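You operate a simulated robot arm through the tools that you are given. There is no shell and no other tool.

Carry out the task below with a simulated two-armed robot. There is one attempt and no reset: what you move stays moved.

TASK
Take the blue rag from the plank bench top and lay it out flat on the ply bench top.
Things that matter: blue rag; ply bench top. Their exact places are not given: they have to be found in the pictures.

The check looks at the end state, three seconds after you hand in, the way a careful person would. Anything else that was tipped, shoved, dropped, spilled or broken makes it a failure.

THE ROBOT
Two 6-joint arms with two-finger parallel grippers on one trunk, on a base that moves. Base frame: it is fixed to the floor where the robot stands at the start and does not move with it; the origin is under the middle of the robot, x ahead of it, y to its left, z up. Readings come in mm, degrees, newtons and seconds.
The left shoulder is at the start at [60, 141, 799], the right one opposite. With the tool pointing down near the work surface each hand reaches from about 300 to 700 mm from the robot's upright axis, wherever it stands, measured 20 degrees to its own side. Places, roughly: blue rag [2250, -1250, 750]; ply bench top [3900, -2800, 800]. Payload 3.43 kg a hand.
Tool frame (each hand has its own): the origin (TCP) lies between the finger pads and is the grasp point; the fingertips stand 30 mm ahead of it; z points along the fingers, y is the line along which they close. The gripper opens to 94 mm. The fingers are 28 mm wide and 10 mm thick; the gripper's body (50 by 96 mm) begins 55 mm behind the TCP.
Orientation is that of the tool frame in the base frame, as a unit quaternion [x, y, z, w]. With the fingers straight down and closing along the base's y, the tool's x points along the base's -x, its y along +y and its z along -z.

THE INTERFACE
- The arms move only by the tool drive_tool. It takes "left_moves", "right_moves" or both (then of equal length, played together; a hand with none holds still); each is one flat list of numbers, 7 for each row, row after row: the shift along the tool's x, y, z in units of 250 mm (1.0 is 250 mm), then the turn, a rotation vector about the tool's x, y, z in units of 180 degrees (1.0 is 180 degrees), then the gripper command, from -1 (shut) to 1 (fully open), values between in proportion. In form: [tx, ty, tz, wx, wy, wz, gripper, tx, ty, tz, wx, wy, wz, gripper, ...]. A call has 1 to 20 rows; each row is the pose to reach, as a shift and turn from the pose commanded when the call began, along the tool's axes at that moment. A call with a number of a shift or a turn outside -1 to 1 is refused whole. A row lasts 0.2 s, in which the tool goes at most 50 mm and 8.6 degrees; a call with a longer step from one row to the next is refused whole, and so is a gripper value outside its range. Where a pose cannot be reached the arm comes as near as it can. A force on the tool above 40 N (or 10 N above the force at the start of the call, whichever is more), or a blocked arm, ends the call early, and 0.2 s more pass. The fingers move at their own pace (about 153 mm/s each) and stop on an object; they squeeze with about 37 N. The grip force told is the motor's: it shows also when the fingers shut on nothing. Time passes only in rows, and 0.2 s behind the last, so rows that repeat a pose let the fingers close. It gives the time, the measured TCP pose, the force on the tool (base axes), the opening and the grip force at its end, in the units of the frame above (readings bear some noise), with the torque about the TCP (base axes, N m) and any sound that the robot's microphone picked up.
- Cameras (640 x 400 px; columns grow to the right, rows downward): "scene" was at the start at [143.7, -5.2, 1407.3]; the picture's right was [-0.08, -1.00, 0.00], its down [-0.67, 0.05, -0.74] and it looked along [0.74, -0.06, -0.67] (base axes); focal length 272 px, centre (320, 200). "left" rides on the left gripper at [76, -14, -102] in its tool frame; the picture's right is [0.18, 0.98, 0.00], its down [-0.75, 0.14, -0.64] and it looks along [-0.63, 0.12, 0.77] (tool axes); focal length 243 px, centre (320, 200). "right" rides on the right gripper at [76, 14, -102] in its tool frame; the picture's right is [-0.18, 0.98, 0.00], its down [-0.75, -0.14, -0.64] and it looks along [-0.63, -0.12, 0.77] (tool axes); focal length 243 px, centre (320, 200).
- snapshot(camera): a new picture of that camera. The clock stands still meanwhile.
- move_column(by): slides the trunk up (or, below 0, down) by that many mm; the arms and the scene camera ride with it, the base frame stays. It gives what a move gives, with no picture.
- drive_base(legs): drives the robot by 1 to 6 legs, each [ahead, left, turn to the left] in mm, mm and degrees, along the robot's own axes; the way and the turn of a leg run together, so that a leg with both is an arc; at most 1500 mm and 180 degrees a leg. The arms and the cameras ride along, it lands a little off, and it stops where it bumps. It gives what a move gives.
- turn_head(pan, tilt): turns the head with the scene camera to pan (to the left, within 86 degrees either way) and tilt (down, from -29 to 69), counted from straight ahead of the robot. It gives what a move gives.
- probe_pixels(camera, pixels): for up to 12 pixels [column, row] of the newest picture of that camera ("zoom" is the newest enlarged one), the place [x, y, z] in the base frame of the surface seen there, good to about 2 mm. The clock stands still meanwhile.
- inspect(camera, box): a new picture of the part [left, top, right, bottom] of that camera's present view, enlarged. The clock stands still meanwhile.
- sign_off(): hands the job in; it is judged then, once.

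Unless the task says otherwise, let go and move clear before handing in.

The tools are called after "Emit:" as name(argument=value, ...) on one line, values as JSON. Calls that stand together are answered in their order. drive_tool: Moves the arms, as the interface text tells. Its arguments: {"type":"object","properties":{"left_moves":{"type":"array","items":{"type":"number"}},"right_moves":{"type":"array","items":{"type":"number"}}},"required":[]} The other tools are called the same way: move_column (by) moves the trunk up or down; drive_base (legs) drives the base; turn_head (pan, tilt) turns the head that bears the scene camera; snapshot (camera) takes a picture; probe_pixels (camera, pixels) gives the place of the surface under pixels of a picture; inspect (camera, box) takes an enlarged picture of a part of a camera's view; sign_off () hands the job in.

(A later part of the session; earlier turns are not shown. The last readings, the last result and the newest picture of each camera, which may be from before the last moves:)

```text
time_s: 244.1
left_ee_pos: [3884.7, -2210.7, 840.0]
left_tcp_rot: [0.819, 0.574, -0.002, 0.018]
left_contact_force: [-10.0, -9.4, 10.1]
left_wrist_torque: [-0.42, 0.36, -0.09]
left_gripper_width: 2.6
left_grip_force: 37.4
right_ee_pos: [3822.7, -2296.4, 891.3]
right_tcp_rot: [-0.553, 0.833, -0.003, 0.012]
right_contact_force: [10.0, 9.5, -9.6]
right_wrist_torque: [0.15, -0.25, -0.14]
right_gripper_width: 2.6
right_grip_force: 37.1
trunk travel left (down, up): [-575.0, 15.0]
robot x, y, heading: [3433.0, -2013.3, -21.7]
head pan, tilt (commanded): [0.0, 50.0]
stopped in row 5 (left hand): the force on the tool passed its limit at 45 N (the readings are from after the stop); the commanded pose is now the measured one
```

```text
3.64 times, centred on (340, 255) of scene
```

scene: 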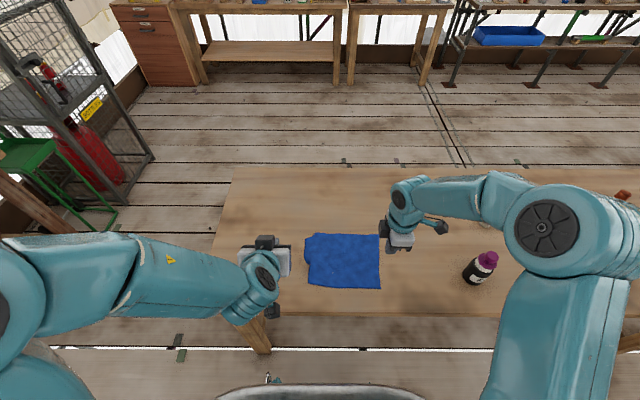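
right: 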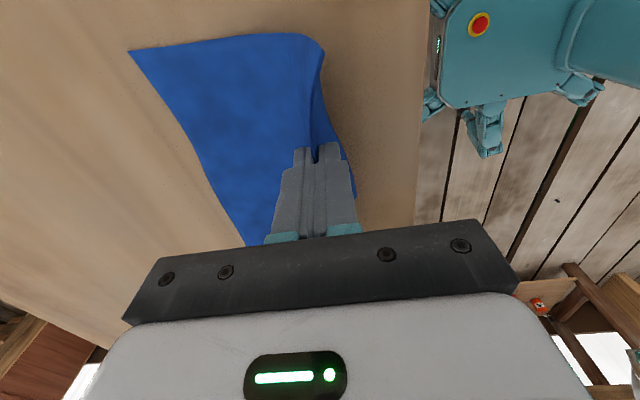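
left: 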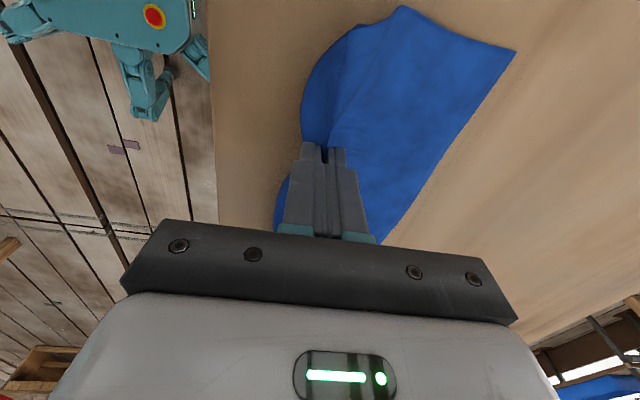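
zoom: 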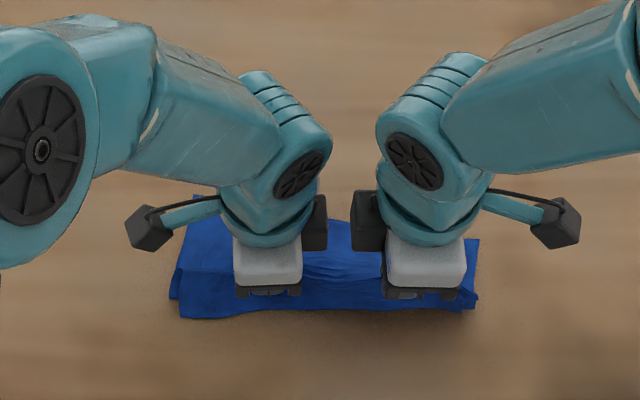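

C's tip is caught between the layers. I'll lift both hands again to hang the whole rag free, then repeat the lay-down with the hands kept higher during the pull-back.

Emit:
drive_tool(left_moves=[0, 0, -0.06, 0, 0, 0, -1, 0, 0, -0.14, 0, 0, 0, -1, 0, 0, -0.22, 0, 0, 0, -1, 0, 0, -0.3, 0, 0, 0, -1, 0, 0.02, -0.38, 0, 0, 0, -1, 0, 0.06, -0.44, 0, 0, 0, -1, 0, 0.12, -0.5, 0, 0, 0, -1, 0, 0.18, -0.54, 0, 0, 0, -1, 0, 0.24, -0.58, 0, 0, 0, -1, 0, 0.3, -0.6, 0, 0, 0, -1, 0, 0.36, -0.6, 0, 0, 0, -1, 0, 0.4, -0.6, 0, 0, 0, -1, 0, 0.4, -0.6, 0, 0, 0, -1, 0, 0.4, -0.6, 0, 0, 0, -1], right_moves=[0, -0.03, -0.02, 0, 0, 0, -1, 0, -0.06, -0.05, 0, 0, 0, -1, 0, -0.1, -0.08, 0, 0, 0, -1, 0, -0.1, -0.12, 0, 0, 0, -1, 0, -0.12, -0.18, 0, 0, 0, -1, 0, -0.16, -0.24, 0, 0, 0, -1, 0, -0.22, -0.3, 0, 0, 0, -1, 0, -0.28, -0.34, 0, 0, 0, -1, 0, -0.34, -0.38, 0, 0, 0, -1, 0, -0.4, -0.4, 0, 0, 0, -1, 0, -0.46, -0.4, 0, 0, 0, -1, 0, -0.5, -0.4, 0, 0, 0, -1, 0, -0.5, -0.4, 0, 0, 0, -1, 0, -0.5, -0.4, 0, 0, 0, -1])

Emit:
inspect(camera="right", box=[200, 0, 440, 180])

Emit:
inspect(camera="left", box=[200, 0, 440, 180])

Emit:
inspect(camera="scene", box=[280, 200, 400, 280])

```text
time_s: 247.1
left_ee_pos: [3975.5, -2239.1, 989.9]
left_tcp_rot: [0.819, 0.574, -0.002, 0.016]
left_contact_force: [-0.1, -1.7, -0.9]
left_wrist_torque: [-0.1, 0.04, 0.02]
left_gripper_width: 2.6
left_grip_force: 36.6
right_ee_pos: [3934.7, -2345.0, 993.1]
right_tcp_rot: [-0.553, 0.833, -0.003, 0.011]
right_contact_force: [1.1, 3.2, 0.3]
right_wrist_torque: [0.15, -0.01, 0.0]
right_gripper_width: 2.3
right_grip_force: 37.6
trunk travel left (down, up): [-575.0, 15.0]
robot x, y, heading: [3438.5, -2013.6, -22.1]
head pan, tilt (commanded): [0.0, 50.0]
```

```text
2.22 times, centred on (320, 90) of right
```

zoom: 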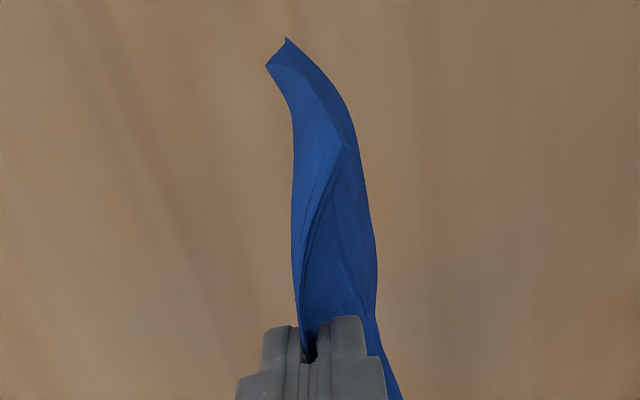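

```text
2.22 times, centred on (320, 90) of left
```

zoom: 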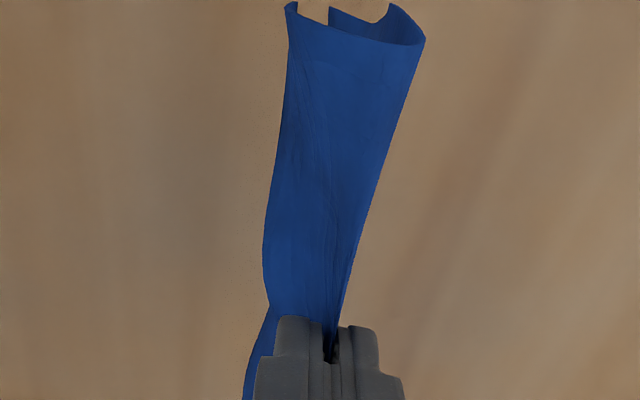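

```text
5.00 times, centred on (340, 240) of scene
```

zoom: 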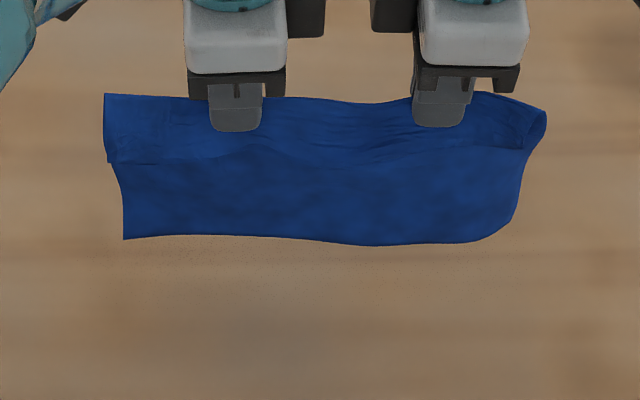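

Left side hangs clean; C still looks curled at the right end (535,120). I'll tension the hem by spreading slightly and give a few quick vertical shakes.

Emit:
drive_tool(left_moves=[0.014, 0, 0, 0, 0, 0, -1, 0.02, 0, 0, 0, 0, 0, -1, 0.02, 0, -0.12, 0, 0, 0, -1, 0.02, 0, 0.0, 0, 0, 0, -1, 0.02, 0, -0.14, 0, 0, 0, -1, 0.02, 0, 0.0, 0, 0, 0, -1, 0.02, 0, -0.14, 0, 0, 0, -1, 0.02, 0, 0, 0, 0, 0, -1, 0.02, 0, 0, 0, 0, 0, -1, 0.02, 0, 0, 0, 0, 0, -1], right_moves=[0.014, 0, 0, 0, 0, 0, -1, 0.02, 0, 0, 0, 0, 0, -1, 0.02, 0, -0.12, 0, 0, 0, -1, 0.02, 0, 0.0, 0, 0, 0, -1, 0.02, 0, -0.14, 0, 0, 0, -1, 0.02, 0, 0.0, 0, 0, 0, -1, 0.02, 0, -0.14, 0, 0, 0, -1, 0.02, 0, 0, 0, 0, 0, -1, 0.02, 0, 0, 0, 0, 0, -1, 0.02, 0, 0, 0, 0, 0, -1])

Emit:
inspect(camera="right", box=[200, 0, 440, 180])

Emit:
inspect(camera="scene", box=[280, 200, 400, 280])

```text
time_s: 249.3
left_ee_pos: [3973.8, -2234.5, 992.3]
left_tcp_rot: [0.819, 0.574, -0.001, 0.018]
left_contact_force: [-8.6, -21.2, 1.0]
left_wrist_torque: [-0.69, 0.25, -0.03]
left_gripper_width: 2.4
left_grip_force: 36.9
right_ee_pos: [3930.0, -2346.9, 997.3]
right_tcp_rot: [-0.553, 0.833, -0.004, 0.013]
right_contact_force: [6.0, 21.3, -0.4]
right_wrist_torque: [0.75, -0.29, 0.05]
right_gripper_width: 2.7
right_grip_force: 36.9
trunk travel left (down, up): [-575.0, 15.0]
robot x, y, heading: [3433.3, -2015.0, -21.8]
head pan, tilt (commanded): [0.0, 50.0]
```

```text
2.22 times, centred on (320, 90) of right
```

zoom: 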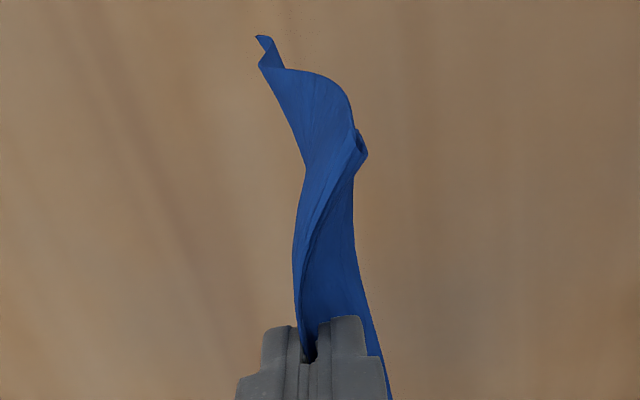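

```text
5.00 times, centred on (340, 240) of scene
```

zoom: 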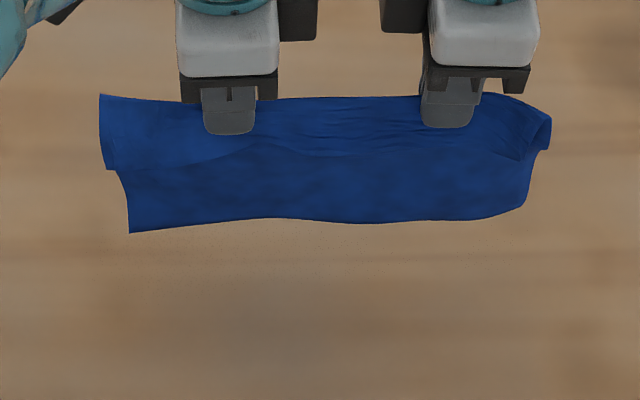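

I'll ease the tension and repeat the lay-down, keeping the tips at least 70 mm high during the pull-back.

Emit:
drive_tool(left_moves=[-0.012, -0.016, 0.08, 0, 0, 0, -1, -0.024, -0.048, 0.16, 0, 0, 0, -1, -0.024, -0.088, 0.22, 0, 0, 0, -1, -0.024, -0.136, 0.252, 0, 0, 0, -1, -0.024, -0.184, 0.276, 0, 0, 0, -1, -0.024, -0.232, 0.296, 0, 0, 0, -1, -0.024, -0.28, 0.312, 0, 0, 0, -1, -0.024, -0.328, 0.328, 0, 0, 0, -1, -0.024, -0.376, 0.344, 0, 0, 0, -1, -0.024, -0.424, 0.36, 0, 0, 0, -1, -0.024, -0.472, 0.368, 0, 0, 0, -1, -0.024, -0.512, 0.372, 0, 0, 0, -1], right_moves=[-0.012, 0.016, 0.08, 0, 0, 0, -1, -0.024, 0.048, 0.16, 0, 0, 0, -1, -0.024, 0.088, 0.22, 0, 0, 0, -1, -0.024, 0.136, 0.252, 0, 0, 0, -1, -0.024, 0.184, 0.276, 0, 0, 0, -1, -0.024, 0.232, 0.296, 0, 0, 0, -1, -0.024, 0.28, 0.312, 0, 0, 0, -1, -0.024, 0.328, 0.328, 0, 0, 0, -1, -0.024, 0.376, 0.344, 0, 0, 0, -1, -0.024, 0.424, 0.36, 0, 0, 0, -1, -0.024, 0.472, 0.368, 0, 0, 0, -1, -0.024, 0.512, 0.372, 0, 0, 0, -1])

Emit:
inspect(camera="right", box=[120, 0, 440, 250])

Emit:
inspect(camera="left", box=[200, 0, 520, 250])

Emit:
inspect(camera="scene", box=[270, 200, 410, 310])

```text
time_s: 251.9
left_ee_pos: [3856.6, -2197.0, 895.4]
left_tcp_rot: [0.819, 0.573, -0.002, 0.016]
left_contact_force: [0.3, -0.2, 0.6]
left_wrist_torque: [0.03, -0.01, 0.01]
left_gripper_width: 2.5
left_grip_force: 37.1
right_ee_pos: [3818.8, -2294.7, 899.2]
right_tcp_rot: [-0.553, 0.833, -0.003, 0.011]
right_contact_force: [-0.5, -0.5, -0.4]
right_wrist_torque: [0.0, -0.03, 0.01]
right_gripper_width: 2.3
right_grip_force: 37.1
trunk travel left (down, up): [-575.0, 15.0]
robot x, y, heading: [3435.5, -2014.3, -21.7]
head pan, tilt (commanded): [0.0, 50.0]
```

```text
1.60 times, centred on (280, 125) of right
```

zoom: 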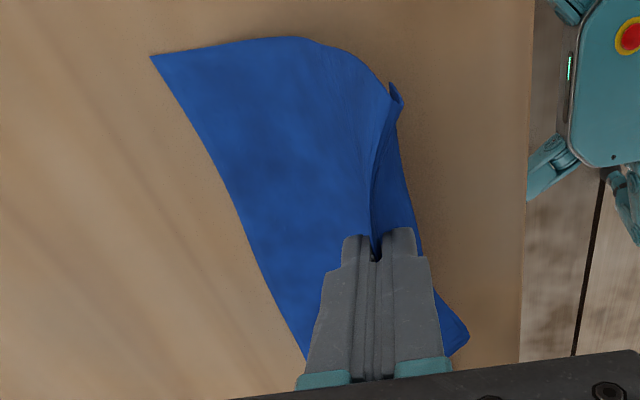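

```text
1.60 times, centred on (360, 125) of left
```

zoom: 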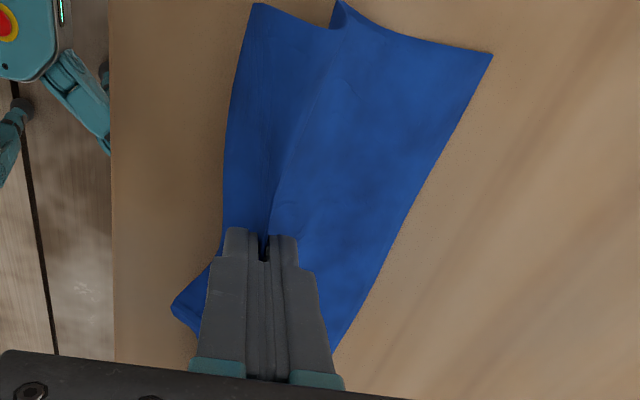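

```text
3.64 times, centred on (340, 255) of scene
```

zoom: 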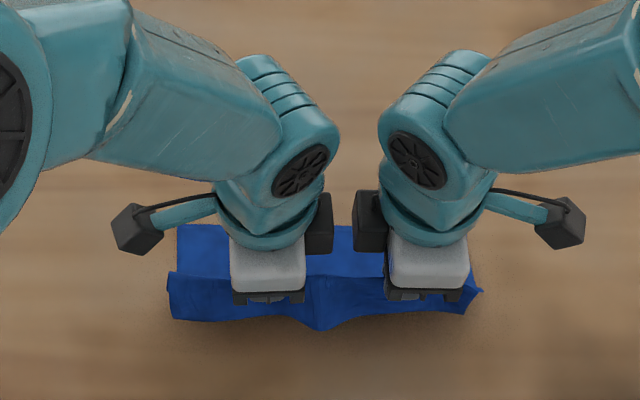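

All four ends look good, only C's tip is slightly curled. I'll lower the rest while moving forward (and the right hand a bit left) so the hem strip and C trail outward.

Emit:
drive_tool(left_moves=[0, 0.02, 0.05, 0, 0, 0, -1, 0, 0.04, 0.09, 0, 0, 0, -1, 0, 0.065, 0.13, 0, 0, 0, -1, 0, 0.09, 0.165, 0, 0, 0, -1, 0, 0.115, 0.195, 0, 0, 0, -1, 0, 0.14, 0.22, 0, 0, 0, -1, 0, 0.16, 0.236, 0, 0, 0, -1, 0, 0.17, 0.242, 0, 0, 0, -1, 0, 0.17, 0.242, 0, 0, 0, -1], right_moves=[-0.005, -0.02, 0.055, 0, 0, 0, -1, -0.012, -0.04, 0.1, 0, 0, 0, -1, -0.02, -0.065, 0.142, 0, 0, 0, -1, -0.028, -0.09, 0.178, 0, 0, 0, -1, -0.036, -0.115, 0.208, 0, 0, 0, -1, -0.044, -0.14, 0.232, 0, 0, 0, -1, -0.052, -0.16, 0.248, 0, 0, 0, -1, -0.06, -0.17, 0.255, 0, 0, 0, -1, -0.06, -0.17, 0.255, 0, 0, 0, -1])

Emit:
inspect(camera="right", box=[120, 0, 440, 250])

Emit:
inspect(camera="left", box=[200, 0, 520, 250])

Emit:
inspect(camera="scene", box=[270, 200, 410, 310])

```text
time_s: 253.9
left_ee_pos: [3898.6, -2213.8, 835.8]
left_tcp_rot: [0.818, 0.575, -0.001, 0.014]
left_contact_force: [7.9, 37.1, 13.8]
left_wrist_torque: [-2.69, 0.95, -0.84]
left_gripper_width: 2.3
left_grip_force: 37.3
right_ee_pos: [3865.7, -2297.8, 836.5]
right_tcp_rot: [-0.552, 0.834, -0.004, 0.011]
right_contact_force: [-9.7, -38.0, -7.9]
right_wrist_torque: [1.67, -0.52, 0.37]
right_gripper_width: 2.7
right_grip_force: 36.9
trunk travel left (down, up): [-575.0, 15.0]
robot x, y, heading: [3437.5, -2017.5, -21.9]
head pan, tilt (commanded): [0.0, 50.0]
```

```text
1.60 times, centred on (280, 125) of right
```

zoom: 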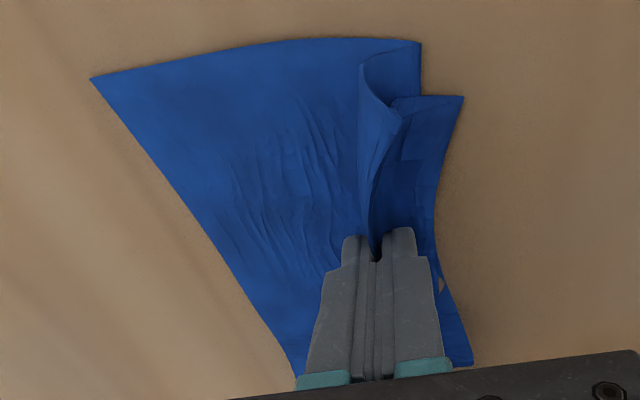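

```text
1.60 times, centred on (360, 125) of left
```

zoom: 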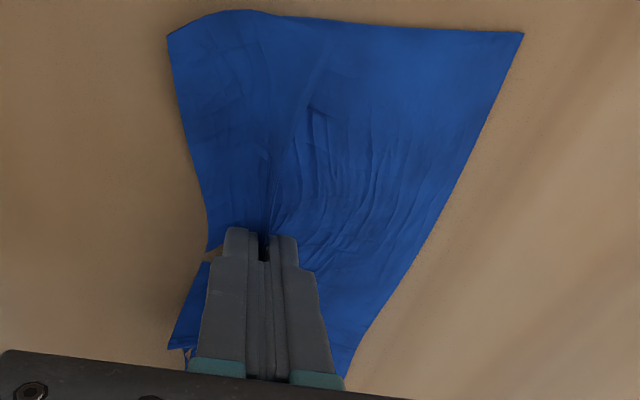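

```text
3.64 times, centred on (340, 255) of scene
```

zoom: 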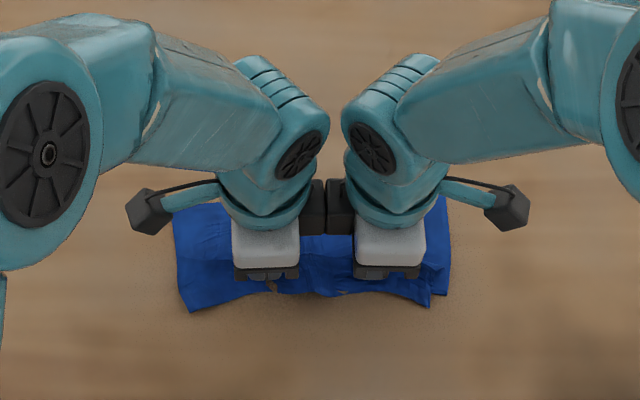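

All four corners are open and sharp now, but the two gripper bodies are touching (38 N sideways). I'll move the right hand 10 mm right to separate them.

Emit:
drive_tool(right_moves=[0.02, 0, 0, 0, 0, 0, -1, 0.04, 0, 0, 0, 0, 0, -1, 0.05, 0, 0, 0, 0, 0, -1, 0.05, 0, 0, 0, 0, 0, -1])

Emit:
inspect(camera="right", box=[120, 0, 440, 250])

```text
time_s: 254.9
left_ee_pos: [3897.0, -2215.0, 835.1]
left_tcp_rot: [0.819, 0.574, -0.002, 0.016]
left_contact_force: [-0.5, 0.8, 0.0]
left_wrist_torque: [-0.01, 0.05, -0.05]
left_gripper_width: 2.3
left_grip_force: 37.5
right_ee_pos: [3861.4, -2306.6, 834.6]
right_tcp_rot: [-0.553, 0.833, -0.004, 0.012]
right_contact_force: [1.2, 3.5, 9.9]
right_wrist_torque: [0.25, -0.1, -0.06]
right_gripper_width: 2.9
right_grip_force: 36.9
trunk travel left (down, up): [-575.0, 15.0]
robot x, y, heading: [3438.5, -2016.3, -21.8]
head pan, tilt (commanded): [0.0, 50.0]
```

```text
1.60 times, centred on (280, 125) of right
```

zoom: 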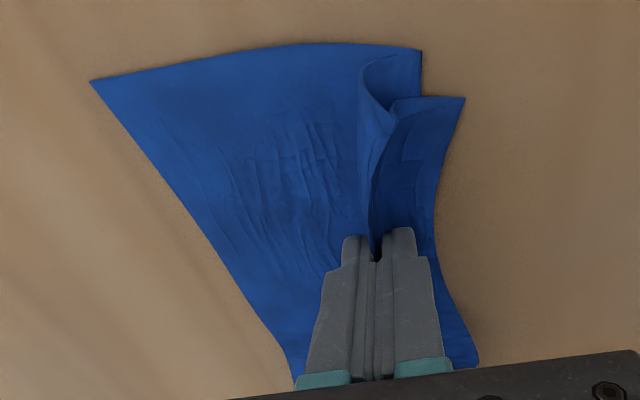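

Separated. Now I'll press lightly and open both hands together slowly, so the fingers push the hem back and the main cloth forward.

Emit:
drive_tool(left_moves=[0, 0, 0.008, 0, 0, 0, -1, 0, 0, 0.012, 0, 0, 0, -0.9, 0, 0, 0.012, 0, 0, 0, -0.75, 0, 0, 0.012, 0, 0, 0, -0.6, 0, 0, 0.012, 0, 0, 0, -0.45, 0, 0, 0.012, 0, 0, 0, -0.3, 0, 0, 0.012, 0, 0, 0, -0.15, 0, 0, 0.012, 0, 0, 0, 0, 0, 0, 0.012, 0, 0, 0, 0.15, 0, 0, 0.012, 0, 0, 0, 0.28, 0, 0, 0.012, 0, 0, 0, 0.28], right_moves=[0, 0, 0.002, 0, 0, 0, -1, 0, 0, 0.004, 0, 0, 0, -0.9, 0, 0, 0.004, 0, 0, 0, -0.75, 0, 0, 0.004, 0, 0, 0, -0.6, 0, 0, 0.004, 0, 0, 0, -0.45, 0, 0, 0.004, 0, 0, 0, -0.3, 0, 0, 0.004, 0, 0, 0, -0.15, 0, 0, 0.004, 0, 0, 0, 0, 0, 0, 0.004, 0, 0, 0, 0.15, 0, 0, 0.004, 0, 0, 0, 0.28, 0, 0, 0.004, 0, 0, 0, 0.28])

Emit:
inspect(camera="right", box=[120, 0, 480, 250])

Emit:
inspect(camera="left", box=[160, 0, 520, 250])

```text
time_s: 257.3
left_ee_pos: [3899.7, -2215.5, 833.7]
left_tcp_rot: [0.818, 0.574, -0.001, 0.018]
left_contact_force: [6.7, -3.9, 32.2]
left_wrist_torque: [0.66, 0.57, -0.09]
left_gripper_width: 55.2
left_grip_force: 0.0
right_ee_pos: [3860.8, -2307.4, 835.4]
right_tcp_rot: [-0.553, 0.833, -0.003, 0.011]
right_contact_force: [-0.1, -0.3, -0.2]
right_wrist_torque: [-0.03, 0.05, 0.0]
right_gripper_width: 60.1
right_grip_force: 0.1
trunk travel left (down, up): [-575.0, 15.0]
robot x, y, heading: [3437.1, -2016.5, -21.7]
head pan, tilt (commanded): [0.0, 50.0]
```

```text
1.60 times, centred on (300, 125) of right
```

zoom: 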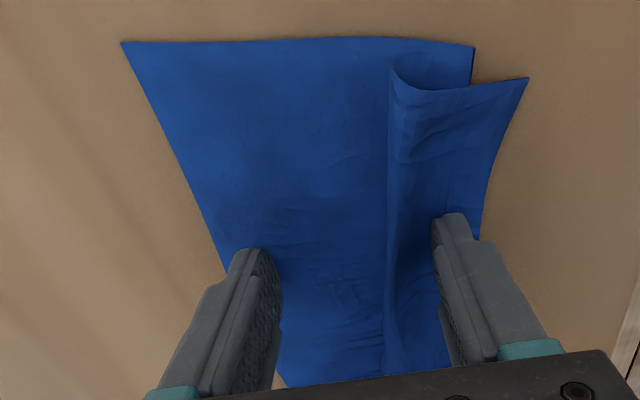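

```text
1.60 times, centred on (340, 125) of left
```

zoom: 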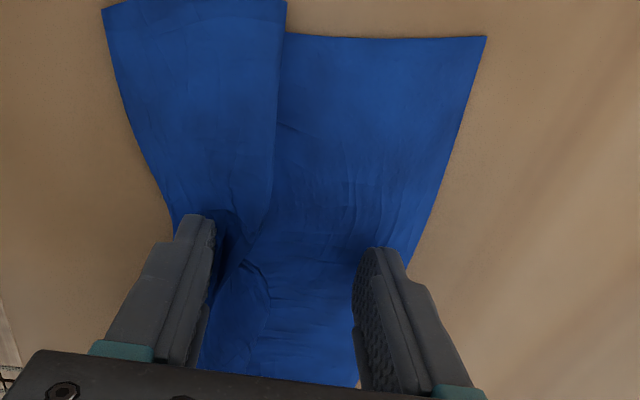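

The folds released into a simple pleat parallel to the hem, with all corners clear. I'll lift both hands away and look at it from above.

Emit:
drive_tool(left_moves=[0, 0, -0.03, 0, 0, 0, 0.28, 0, 0, -0.1, 0, 0, 0, 0.28, 0, 0, -0.22, 0, 0, 0, 0.28, 0.08, 0, -0.36, 0, 0, 0, 0.28, 0.22, 0, -0.5, 0, 0, 0, 0, 0.38, 0, -0.56, 0, 0, 0, -0.6, 0.54, 0, -0.56, 0, 0, 0, -1, 0.7, 0, -0.56, 0, 0, 0, -1, 0.7, 0, -0.56, 0, 0, 0, -1], right_moves=[0, 0, -0.03, 0, 0, 0, 0.28, 0, 0, -0.1, 0, 0, 0, 0.28, 0, 0, -0.22, 0, 0, 0, 0.28, 0.08, 0, -0.36, 0, 0, 0, 0.28, 0.2, 0, -0.5, 0, 0, 0, 0, 0.3, 0, -0.56, 0, 0, 0, -0.6, 0.4, 0, -0.56, 0, 0, 0, -1, 0.45, 0, -0.56, 0, 0, 0, -1, 0.45, 0, -0.56, 0, 0, 0, -1])

Emit:
inspect(camera="scene", box=[270, 200, 410, 310])

Emit:
probe_pixels(camera="zoom", pixels=[[200, 300], [300, 300], [430, 290], [180, 200], [300, 200], [430, 200], [250, 250], [350, 250]])

```text
time_s: 259.3
left_ee_pos: [3959.2, -2047.7, 967.9]
left_tcp_rot: [0.819, 0.573, -0.001, 0.015]
left_contact_force: [0.4, -0.2, -0.1]
left_wrist_torque: [0.02, -0.01, -0.05]
left_gripper_width: 0.0
left_grip_force: 32.9
right_ee_pos: [3813.1, -2414.0, 971.9]
right_tcp_rot: [-0.553, 0.833, -0.002, 0.011]
right_contact_force: [-0.3, -0.4, -0.6]
right_wrist_torque: [0.01, -0.02, 0.03]
right_gripper_width: 0.3
right_grip_force: 33.1
trunk travel left (down, up): [-575.0, 15.0]
robot x, y, heading: [3436.7, -2013.5, -21.9]
head pan, tilt (commanded): [0.0, 50.0]
```

```text
3.64 times, centred on (340, 255) of scene
```

zoom: 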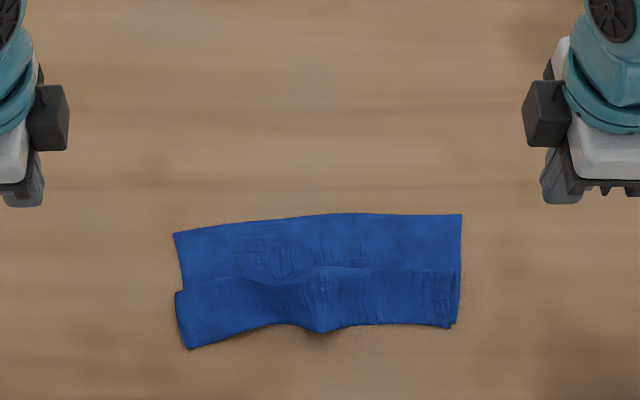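

```text
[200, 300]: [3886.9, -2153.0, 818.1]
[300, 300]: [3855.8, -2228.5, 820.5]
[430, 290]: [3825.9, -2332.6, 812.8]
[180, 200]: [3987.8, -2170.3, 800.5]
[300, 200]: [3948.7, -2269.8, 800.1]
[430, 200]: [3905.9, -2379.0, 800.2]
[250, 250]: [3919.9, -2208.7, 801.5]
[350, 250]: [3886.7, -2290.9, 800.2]
```

A clean result: a full-width rectangle with one pleat along its length, and all four corners visible. I'll measure the corners, then pull the hem back and the far edge forward.

Emit:
probe_pixels(camera="zoom", pixels=[[189, 347], [450, 325], [176, 235], [459, 216], [177, 292], [459, 270], [318, 331], [320, 268], [455, 318], [340, 215], [250, 330], [400, 322]])

Emit:
inspect(camera="scene", box=[310, 255, 400, 305])

```text
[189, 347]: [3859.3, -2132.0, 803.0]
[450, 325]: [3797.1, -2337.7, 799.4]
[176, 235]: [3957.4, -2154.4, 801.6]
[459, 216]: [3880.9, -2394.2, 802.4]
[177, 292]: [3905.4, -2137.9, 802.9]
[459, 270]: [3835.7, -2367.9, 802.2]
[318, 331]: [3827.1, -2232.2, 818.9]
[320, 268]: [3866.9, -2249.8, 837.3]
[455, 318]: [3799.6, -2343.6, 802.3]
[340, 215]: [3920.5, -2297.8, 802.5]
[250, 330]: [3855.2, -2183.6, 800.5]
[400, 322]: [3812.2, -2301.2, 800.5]
```

```text
7.11 times, centred on (355, 280) of scene
```

zoom: 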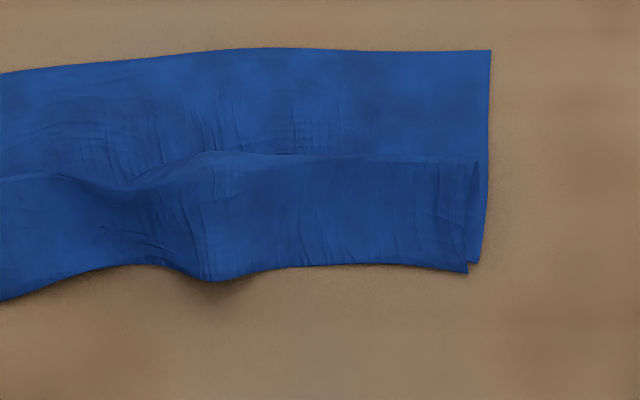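

The pleat holds about 90 mm. I'll put both closed hands down at the far corners A and B first, to pull the far edge forward.

Emit:
drive_tool(left_moves=[-0.11, 0.027, 0.02, 0, 0, 0, -1, -0.22, 0.054, 0.06, 0, 0, 0, -1, -0.34, 0.08, 0.12, 0, 0, 0, -1, -0.446, 0.107, 0.2, 0, 0, 0, -1, -0.446, 0.107, 0.32, 0, 0, 0, -1, -0.446, 0.107, 0.43, 0, 0, 0, -1, -0.446, 0.107, 0.5, 0, 0, 0, -1, -0.446, 0.107, 0.52, 0, 0, 0, -1, -0.446, 0.107, 0.52, 0, 0, 0, -1], right_moves=[-0.06, -0.05, 0.02, 0, 0, 0, -1, -0.12, -0.1, 0.06, 0, 0, 0, -1, -0.18, -0.15, 0.12, 0, 0, 0, -1, -0.223, -0.186, 0.2, 0, 0, 0, -1, -0.223, -0.186, 0.32, 0, 0, 0, -1, -0.223, -0.186, 0.43, 0, 0, 0, -1, -0.223, -0.186, 0.51, 0, 0, 0, -1, -0.223, -0.186, 0.53, 0, 0, 0, -1, -0.223, -0.186, 0.53, 0, 0, 0, -1])

Emit:
snapshot(camera="left")

Emit:
snapshot(camera="right")

```text
time_s: 261.3
left_ee_pos: [3946.1, -2164.9, 840.7]
left_tcp_rot: [0.819, 0.574, -0.002, 0.016]
left_contact_force: [-0.1, -0.4, 0.2]
left_wrist_torque: [0.01, 0.01, 0.0]
left_gripper_width: 0.0
left_grip_force: 32.8
right_ee_pos: [3880.9, -2378.4, 841.5]
right_tcp_rot: [-0.553, 0.833, -0.002, 0.01]
right_contact_force: [0.6, -0.7, 0.0]
right_wrist_torque: [0.0, 0.05, 0.02]
right_gripper_width: 0.0
right_grip_force: 33.5
trunk travel left (down, up): [-575.0, 15.0]
robot x, y, heading: [3438.0, -2016.8, -22.0]
head pan, tilt (commanded): [0.0, 50.0]
```

```text
taken
```

left: 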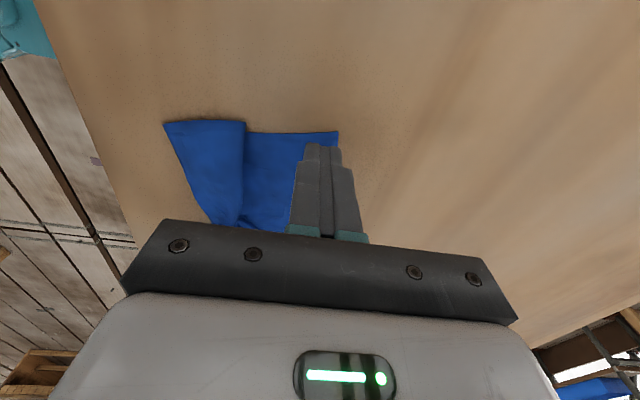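

```text
taken
```

right: 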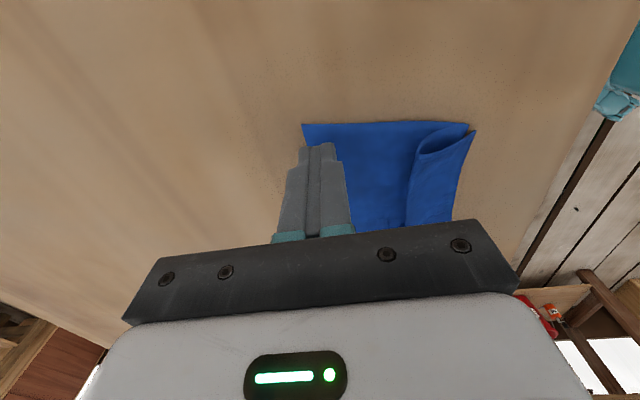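

Both hands are on the far corners. I'll press lightly and pull the far edge forward about 60–65 mm.

Emit:
drive_tool(left_moves=[0, 0, 0.02, 0, 0, 0, -1, 0, 0, 0.035, 0, 0, 0, -1, 0.002, 0.029, 0.035, 0, 0, 0, -1, 0.004, 0.058, 0.035, 0, 0, 0, -1, 0.007, 0.087, 0.035, 0, 0, 0, -1, 0.009, 0.116, 0.035, 0, 0, 0, -1, 0.011, 0.145, 0.035, 0, 0, 0, -1, 0.013, 0.174, 0.035, 0, 0, 0, -1, 0.016, 0.203, 0.035, 0, 0, 0, -1, 0.018, 0.232, 0.035, 0, 0, 0, -1, 0.02, 0.26, 0.035, 0, 0, 0, -1], right_moves=[0, 0, 0.022, 0, 0, 0, -1, 0, 0, 0.038, 0, 0, 0, -1, 0.002, -0.026, 0.038, 0, 0, 0, -1, 0.004, -0.051, 0.038, 0, 0, 0, -1, 0.007, -0.077, 0.038, 0, 0, 0, -1, 0.009, -0.102, 0.038, 0, 0, 0, -1, 0.011, -0.128, 0.038, 0, 0, 0, -1, 0.013, -0.153, 0.038, 0, 0, 0, -1, 0.016, -0.179, 0.038, 0, 0, 0, -1, 0.018, -0.204, 0.038, 0, 0, 0, -1, 0.02, -0.23, 0.038, 0, 0, 0, -1])

Emit:
inspect(camera="scene", box=[270, 200, 410, 310])

```text
time_s: 263.7
left_ee_pos: [4008.0, -2182.2, 835.1]
left_tcp_rot: [0.818, 0.574, -0.002, 0.017]
left_contact_force: [-0.3, -0.3, 0.3]
left_wrist_torque: [-0.02, 0.0, -0.04]
left_gripper_width: 0.0
left_grip_force: 33.0
right_ee_pos: [3931.9, -2406.5, 833.8]
right_tcp_rot: [-0.553, 0.833, -0.003, 0.012]
right_contact_force: [0.6, 0.2, -0.2]
right_wrist_torque: [0.04, 0.01, 0.01]
right_gripper_width: 0.0
right_grip_force: 32.8
trunk travel left (down, up): [-575.0, 15.0]
robot x, y, heading: [3434.4, -2016.5, -21.8]
head pan, tilt (commanded): [0.0, 50.0]
```

```text
3.64 times, centred on (340, 255) of scene
```

zoom: 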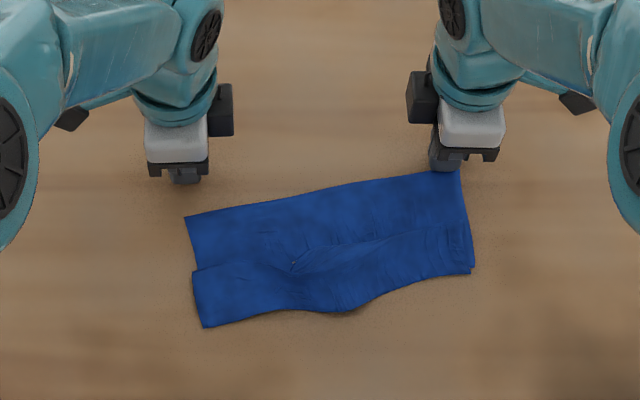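

The far corners slid without opening the pleat. I'll lift and instead drag the top strip's hem back toward the robot at C and D.

Emit:
drive_tool(left_moves=[0, 0, -0.05, 0, 0, 0, -1, 0, 0, -0.15, 0, 0, 0, -1, 0.02, -0.05, -0.28, 0, 0, 0, -1, 0.06, -0.12, -0.4, 0, 0, 0, -1, 0.1, -0.2, -0.5, 0, 0, 0, -1, 0.15, -0.3, -0.5, 0, 0, 0, -1, 0.15, -0.3, -0.5, 0, 0, 0, -1], right_moves=[0, 0, -0.05, 0, 0, 0, -1, 0, 0, -0.15, 0, 0, 0, -1, 0.02, 0.05, -0.28, 0, 0, 0, -1, 0.06, 0.12, -0.4, 0, 0, 0, -1, 0.1, 0.2, -0.5, 0, 0, 0, -1, 0.15, 0.3, -0.5, 0, 0, 0, -1, 0.15, 0.3, -0.5, 0, 0, 0, -1])

Emit:
inspect(camera="scene", box=[270, 200, 410, 310])

Emit:
probe_pixels(camera="zoom", pixels=[[204, 326], [469, 270], [186, 217], [459, 173], [194, 270], [463, 225], [340, 309], [330, 245], [260, 315], [400, 288], [250, 290], [430, 255]])

```text
time_s: 265.3
left_ee_pos: [3948.9, -2119.3, 954.6]
left_tcp_rot: [0.819, 0.574, -0.003, 0.015]
left_contact_force: [0.6, -0.4, 0.0]
left_wrist_torque: [0.02, 0.01, 0.01]
left_gripper_width: 0.0
left_grip_force: 33.6
right_ee_pos: [3846.9, -2410.3, 955.0]
right_tcp_rot: [-0.553, 0.833, -0.002, 0.011]
right_contact_force: [0.9, -0.1, -0.5]
right_wrist_torque: [0.03, 0.03, 0.0]
right_gripper_width: 0.0
right_grip_force: 32.7
trunk travel left (down, up): [-575.0, 15.0]
robot x, y, heading: [3437.8, -2015.7, -22.0]
head pan, tilt (commanded): [0.0, 50.0]
```

```text
3.64 times, centred on (340, 255) of scene
```

zoom: 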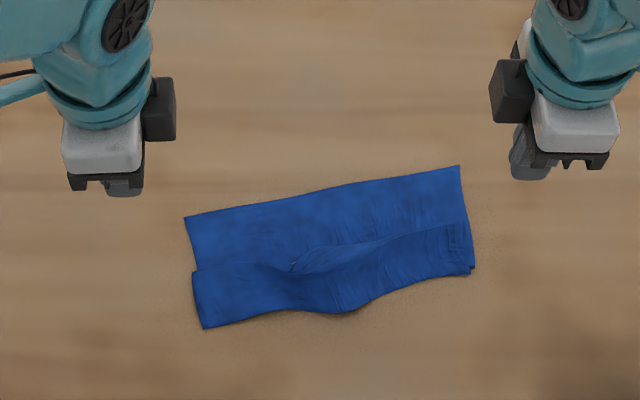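

```text
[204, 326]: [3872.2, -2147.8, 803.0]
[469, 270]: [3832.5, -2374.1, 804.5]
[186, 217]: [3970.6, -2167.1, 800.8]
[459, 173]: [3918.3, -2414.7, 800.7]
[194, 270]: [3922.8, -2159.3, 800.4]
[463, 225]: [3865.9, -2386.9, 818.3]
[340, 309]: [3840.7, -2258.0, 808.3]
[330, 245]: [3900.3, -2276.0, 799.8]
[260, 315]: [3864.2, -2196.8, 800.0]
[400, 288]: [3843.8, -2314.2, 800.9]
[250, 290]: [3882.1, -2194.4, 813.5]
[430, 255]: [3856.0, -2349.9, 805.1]
```

I'll place the right hand on C and the left on D at the hem edge.

Emit:
drive_tool(left_moves=[-0.08, -0.07, 0.04, 0, 0, 0, -1, -0.16, -0.14, 0.1, 0, 0, 0, -1, -0.254, -0.222, 0.18, 0, 0, 0, -1, -0.254, -0.222, 0.28, 0, 0, 0, -1, -0.254, -0.222, 0.38, 0, 0, 0, -1, -0.254, -0.222, 0.44, 0, 0, 0, -1, -0.254, -0.222, 0.466, 0, 0, 0, -1, -0.254, -0.222, 0.466, 0, 0, 0, -1], right_moves=[-0.05, 0.027, 0.04, 0, 0, 0, -1, -0.1, 0.054, 0.1, 0, 0, 0, -1, -0.152, 0.082, 0.18, 0, 0, 0, -1, -0.152, 0.082, 0.28, 0, 0, 0, -1, -0.152, 0.082, 0.38, 0, 0, 0, -1, -0.152, 0.082, 0.44, 0, 0, 0, -1, -0.152, 0.082, 0.468, 0, 0, 0, -1, -0.152, 0.082, 0.468, 0, 0, 0, -1])

Emit:
snapshot(camera="left")

Emit:
snapshot(camera="right")

```text
time_s: 267.1
left_ee_pos: [3876.2, -2162.0, 842.0]
left_tcp_rot: [0.819, 0.573, -0.001, 0.017]
left_contact_force: [0.3, -0.7, 0.8]
left_wrist_torque: [-0.07, 0.0, 0.0]
left_gripper_width: 0.0
left_grip_force: 32.8
right_ee_pos: [3844.2, -2367.5, 839.8]
right_tcp_rot: [-0.554, 0.833, -0.003, 0.012]
right_contact_force: [0.8, -0.7, 0.1]
right_wrist_torque: [0.01, 0.0, -0.02]
right_gripper_width: 0.0
right_grip_force: 33.0
trunk travel left (down, up): [-575.0, 15.0]
robot x, y, heading: [3432.8, -2012.4, -21.7]
head pan, tilt (commanded): [0.0, 50.0]
```

```text
taken
```

left: 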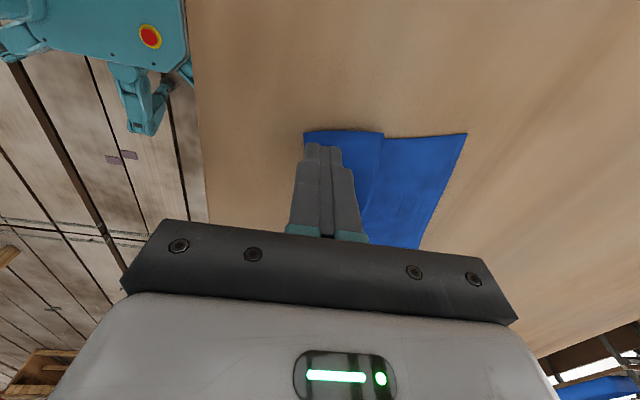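

```text
taken
```

right: 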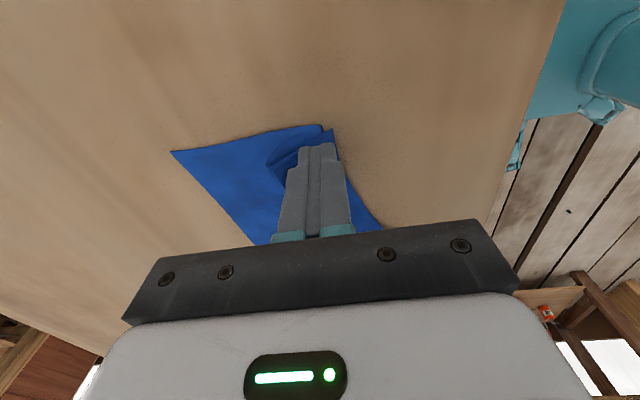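

Hands are over C and D. I'll lower to light contact and read the forces.

Emit:
drive_tool(left_moves=[0, 0, 0.02, 0, 0, 0, -1, 0, 0, 0.034, 0, 0, 0, -1, 0, 0, 0.04, 0, 0, 0, -1], right_moves=[0, 0, 0.015, 0, 0, 0, -1, 0, 0, 0.028, 0, 0, 0, -1, 0, 0, 0.033, 0, 0, 0, -1])

```text
time_s: 267.9
left_ee_pos: [3877.0, -2162.8, 833.4]
left_tcp_rot: [0.818, 0.575, 0.0, 0.02]
left_contact_force: [4.4, -0.1, 22.2]
left_wrist_torque: [-0.03, -0.28, 0.01]
left_gripper_width: 0.1
left_grip_force: 33.0
right_ee_pos: [3843.7, -2369.0, 833.4]
right_tcp_rot: [-0.553, 0.833, -0.005, 0.013]
right_contact_force: [1.2, -0.6, 13.1]
right_wrist_torque: [-0.02, -0.12, -0.02]
right_gripper_width: 0.0
right_grip_force: 33.1
trunk travel left (down, up): [-575.0, 15.0]
robot x, y, heading: [3433.7, -2014.7, -21.9]
head pan, tilt (commanded): [0.0, 50.0]
```

Contact is 22 N left and 13 N right. I'll drag the hem back: 25 mm at D and 65 mm at C.

Emit:
drive_tool(left_moves=[0.002, -0.011, 0, 0, 0, 0, -1, 0.004, -0.022, 0, 0, 0, 0, -1, 0.006, -0.033, 0, 0, 0, 0, -1, 0.008, -0.044, 0, 0, 0, 0, -1, 0.01, -0.055, 0, 0, 0, 0, -1, 0.012, -0.066, 0, 0, 0, 0, -1, 0.014, -0.077, 0, 0, 0, 0, -1, 0.016, -0.088, 0, 0, 0, 0, -1, 0.016, -0.1, 0, 0, 0, 0, -1], right_moves=[0.002, 0.029, 0.002, 0, 0, 0, -1, 0.004, 0.058, 0.002, 0, 0, 0, -1, 0.006, 0.087, 0.002, 0, 0, 0, -1, 0.008, 0.116, 0.002, 0, 0, 0, -1, 0.01, 0.145, 0.002, 0, 0, 0, -1, 0.012, 0.174, 0.002, 0, 0, 0, -1, 0.014, 0.203, 0.002, 0, 0, 0, -1, 0.016, 0.232, 0.002, 0, 0, 0, -1, 0.016, 0.26, 0.002, 0, 0, 0, -1])

Emit:
inspect(camera="scene", box=[270, 200, 410, 310])

Emit:
snapshot(camera="right")

```text
time_s: 268.6
left_ee_pos: [3871.7, -2159.3, 833.2]
left_tcp_rot: [0.819, 0.574, 0.001, 0.021]
left_contact_force: [-1.9, 1.6, 18.8]
left_wrist_torque: [0.06, -0.08, 0.01]
left_gripper_width: 0.1
left_grip_force: 33.2
right_ee_pos: [3831.3, -2361.8, 832.5]
right_tcp_rot: [-0.552, 0.833, -0.006, 0.013]
right_contact_force: [-1.2, 0.5, 14.9]
right_wrist_torque: [0.0, -0.02, -0.05]
right_gripper_width: 0.0
right_grip_force: 33.1
trunk travel left (down, up): [-575.0, 15.0]
robot x, y, heading: [3439.6, -2012.7, -21.8]
head pan, tilt (commanded): [0.0, 50.0]
stopped in row 3 (left hand): the force on the tool passed its limit at 42 N (the readings are from after the stop); the commanded pose is now the measured one
```

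```text
3.64 times, centred on (340, 255) of scene
```

zoom: 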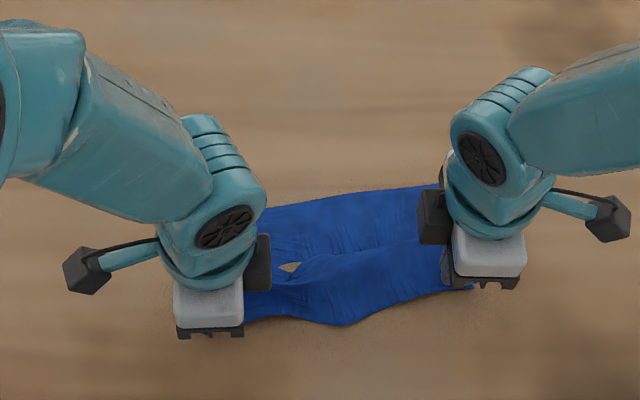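

```text
taken
```

right: 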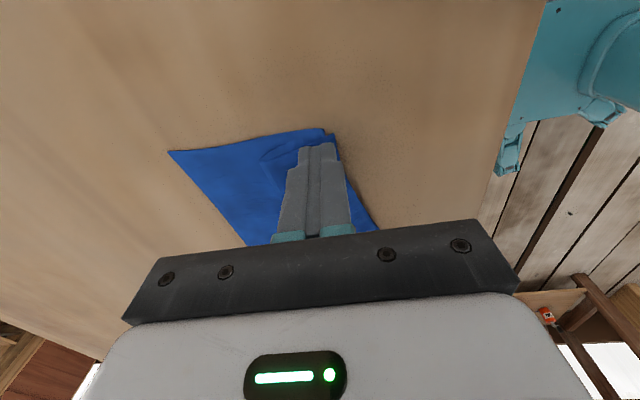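

The left hand hit its force limit. I'll lift the left off and continue dragging C back with the right alone.

Emit:
drive_tool(left_moves=[0, 0, -0.03, 0, 0, 0, -1, 0, 0, -0.1, 0, 0, 0, -1, 0.05, 0, -0.2, 0, 0, 0, -1, 0.1, 0, -0.3, 0, 0, 0, -1, 0.15, 0, -0.4, 0, 0, 0, -1, 0.2, 0, -0.4, 0, 0, 0, -1, 0.2, 0, -0.4, 0, 0, 0, -1, 0.2, 0, -0.4, 0, 0, 0, -1, 0.2, 0, -0.4, 0, 0, 0, -1], right_moves=[0.002, 0.024, 0, 0, 0, 0, -1, 0.004, 0.048, 0, 0, 0, 0, -1, 0.006, 0.072, 0, 0, 0, 0, -1, 0.008, 0.096, 0, 0, 0, 0, -1, 0.01, 0.12, 0, 0, 0, 0, -1, 0.012, 0.144, 0, 0, 0, 0, -1, 0.014, 0.168, 0, 0, 0, 0, -1, 0.016, 0.192, 0, 0, 0, 0, -1, 0.016, 0.2, 0, 0, 0, 0, -1])

Emit:
inspect(camera="scene", box=[270, 200, 410, 310])

Emit:
snapshot(camera="right")

```text
time_s: 269.7
left_ee_pos: [3879.5, -2125.6, 919.2]
left_tcp_rot: [0.819, 0.574, -0.001, 0.018]
left_contact_force: [0.2, -0.5, 0.2]
left_wrist_torque: [0.0, -0.02, 0.0]
left_gripper_width: 0.0
left_grip_force: 32.8
right_ee_pos: [3807.4, -2354.4, 833.1]
right_tcp_rot: [-0.554, 0.832, -0.008, 0.014]
right_contact_force: [-4.7, 4.7, 24.2]
right_wrist_torque: [0.14, -0.03, 0.04]
right_gripper_width: 0.6
right_grip_force: 32.8
trunk travel left (down, up): [-575.0, 15.0]
robot x, y, heading: [3438.1, -2013.1, -21.7]
head pan, tilt (commanded): [0.0, 50.0]
stopped in row 5 (right hand): the force on the tool passed its limit at 40 N (the readings are from after the stop); the commanded pose is now the measured one
```

```text
3.64 times, centred on (340, 255) of scene
```

zoom: 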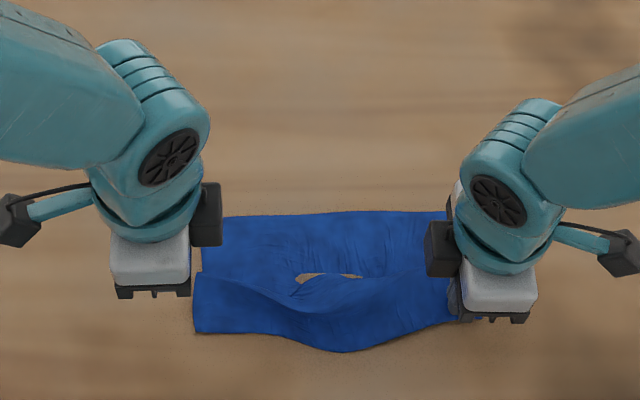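

```text
taken
```

right: 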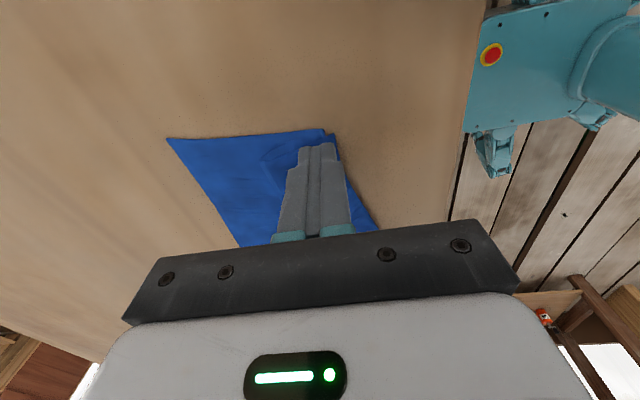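

Pressing the stacked layers drags them all together. I'll hold the far single-layer part down with the left hand while the right pulls C. First I find a good holding point.

Emit:
probe_pixels(camera="zoom", pixels=[[390, 232], [350, 232], [440, 215], [228, 220], [350, 214], [197, 330], [340, 348], [300, 232], [330, 262], [200, 275]])

```text
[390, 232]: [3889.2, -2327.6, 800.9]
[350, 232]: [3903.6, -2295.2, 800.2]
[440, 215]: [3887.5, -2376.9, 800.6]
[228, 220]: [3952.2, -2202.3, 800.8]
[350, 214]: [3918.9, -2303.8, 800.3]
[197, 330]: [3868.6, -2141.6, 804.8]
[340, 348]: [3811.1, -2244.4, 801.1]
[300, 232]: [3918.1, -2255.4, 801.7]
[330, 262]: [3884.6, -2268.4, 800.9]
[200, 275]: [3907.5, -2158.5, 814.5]
```

I'll bring the left hand to hold the far part of the rag, left of the right hand by about 105 mm.

Emit:
drive_tool(left_moves=[-0.11, 0.066, 0, 0, 0, 0, -1, -0.22, 0.132, 0, 0, 0, 0, -1, -0.33, 0.198, 0.03, 0, 0, 0, -1, -0.44, 0.264, 0.08, 0, 0, 0, -1, -0.55, 0.33, 0.15, 0, 0, 0, -1, -0.55, 0.33, 0.24, 0, 0, 0, -1, -0.55, 0.33, 0.3, 0, 0, 0, -1, -0.55, 0.33, 0.335, 0, 0, 0, -1, -0.55, 0.33, 0.35, 0, 0, 0, -1])

Emit:
inspect(camera="scene", box=[270, 190, 410, 310])

```text
time_s: 271.7
left_ee_pos: [3912.9, -2286.1, 837.9]
left_tcp_rot: [0.819, 0.574, 0.0, 0.021]
left_contact_force: [-0.1, -0.4, -0.3]
left_wrist_torque: [0.01, -0.01, 0.03]
left_gripper_width: 0.0
left_grip_force: 33.0
right_ee_pos: [3806.2, -2355.3, 832.0]
right_tcp_rot: [-0.553, 0.833, -0.009, 0.014]
right_contact_force: [0.9, -0.5, 28.0]
right_wrist_torque: [-0.02, -0.24, 0.0]
right_gripper_width: 0.0
right_grip_force: 32.8
trunk travel left (down, up): [-575.0, 15.0]
robot x, y, heading: [3438.0, -2010.6, -21.8]
head pan, tilt (commanded): [0.0, 50.0]
```

```text
3.33 times, centred on (340, 250) of scene
```

zoom: 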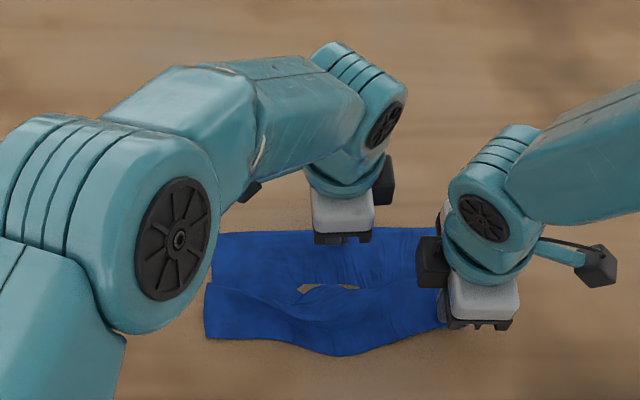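

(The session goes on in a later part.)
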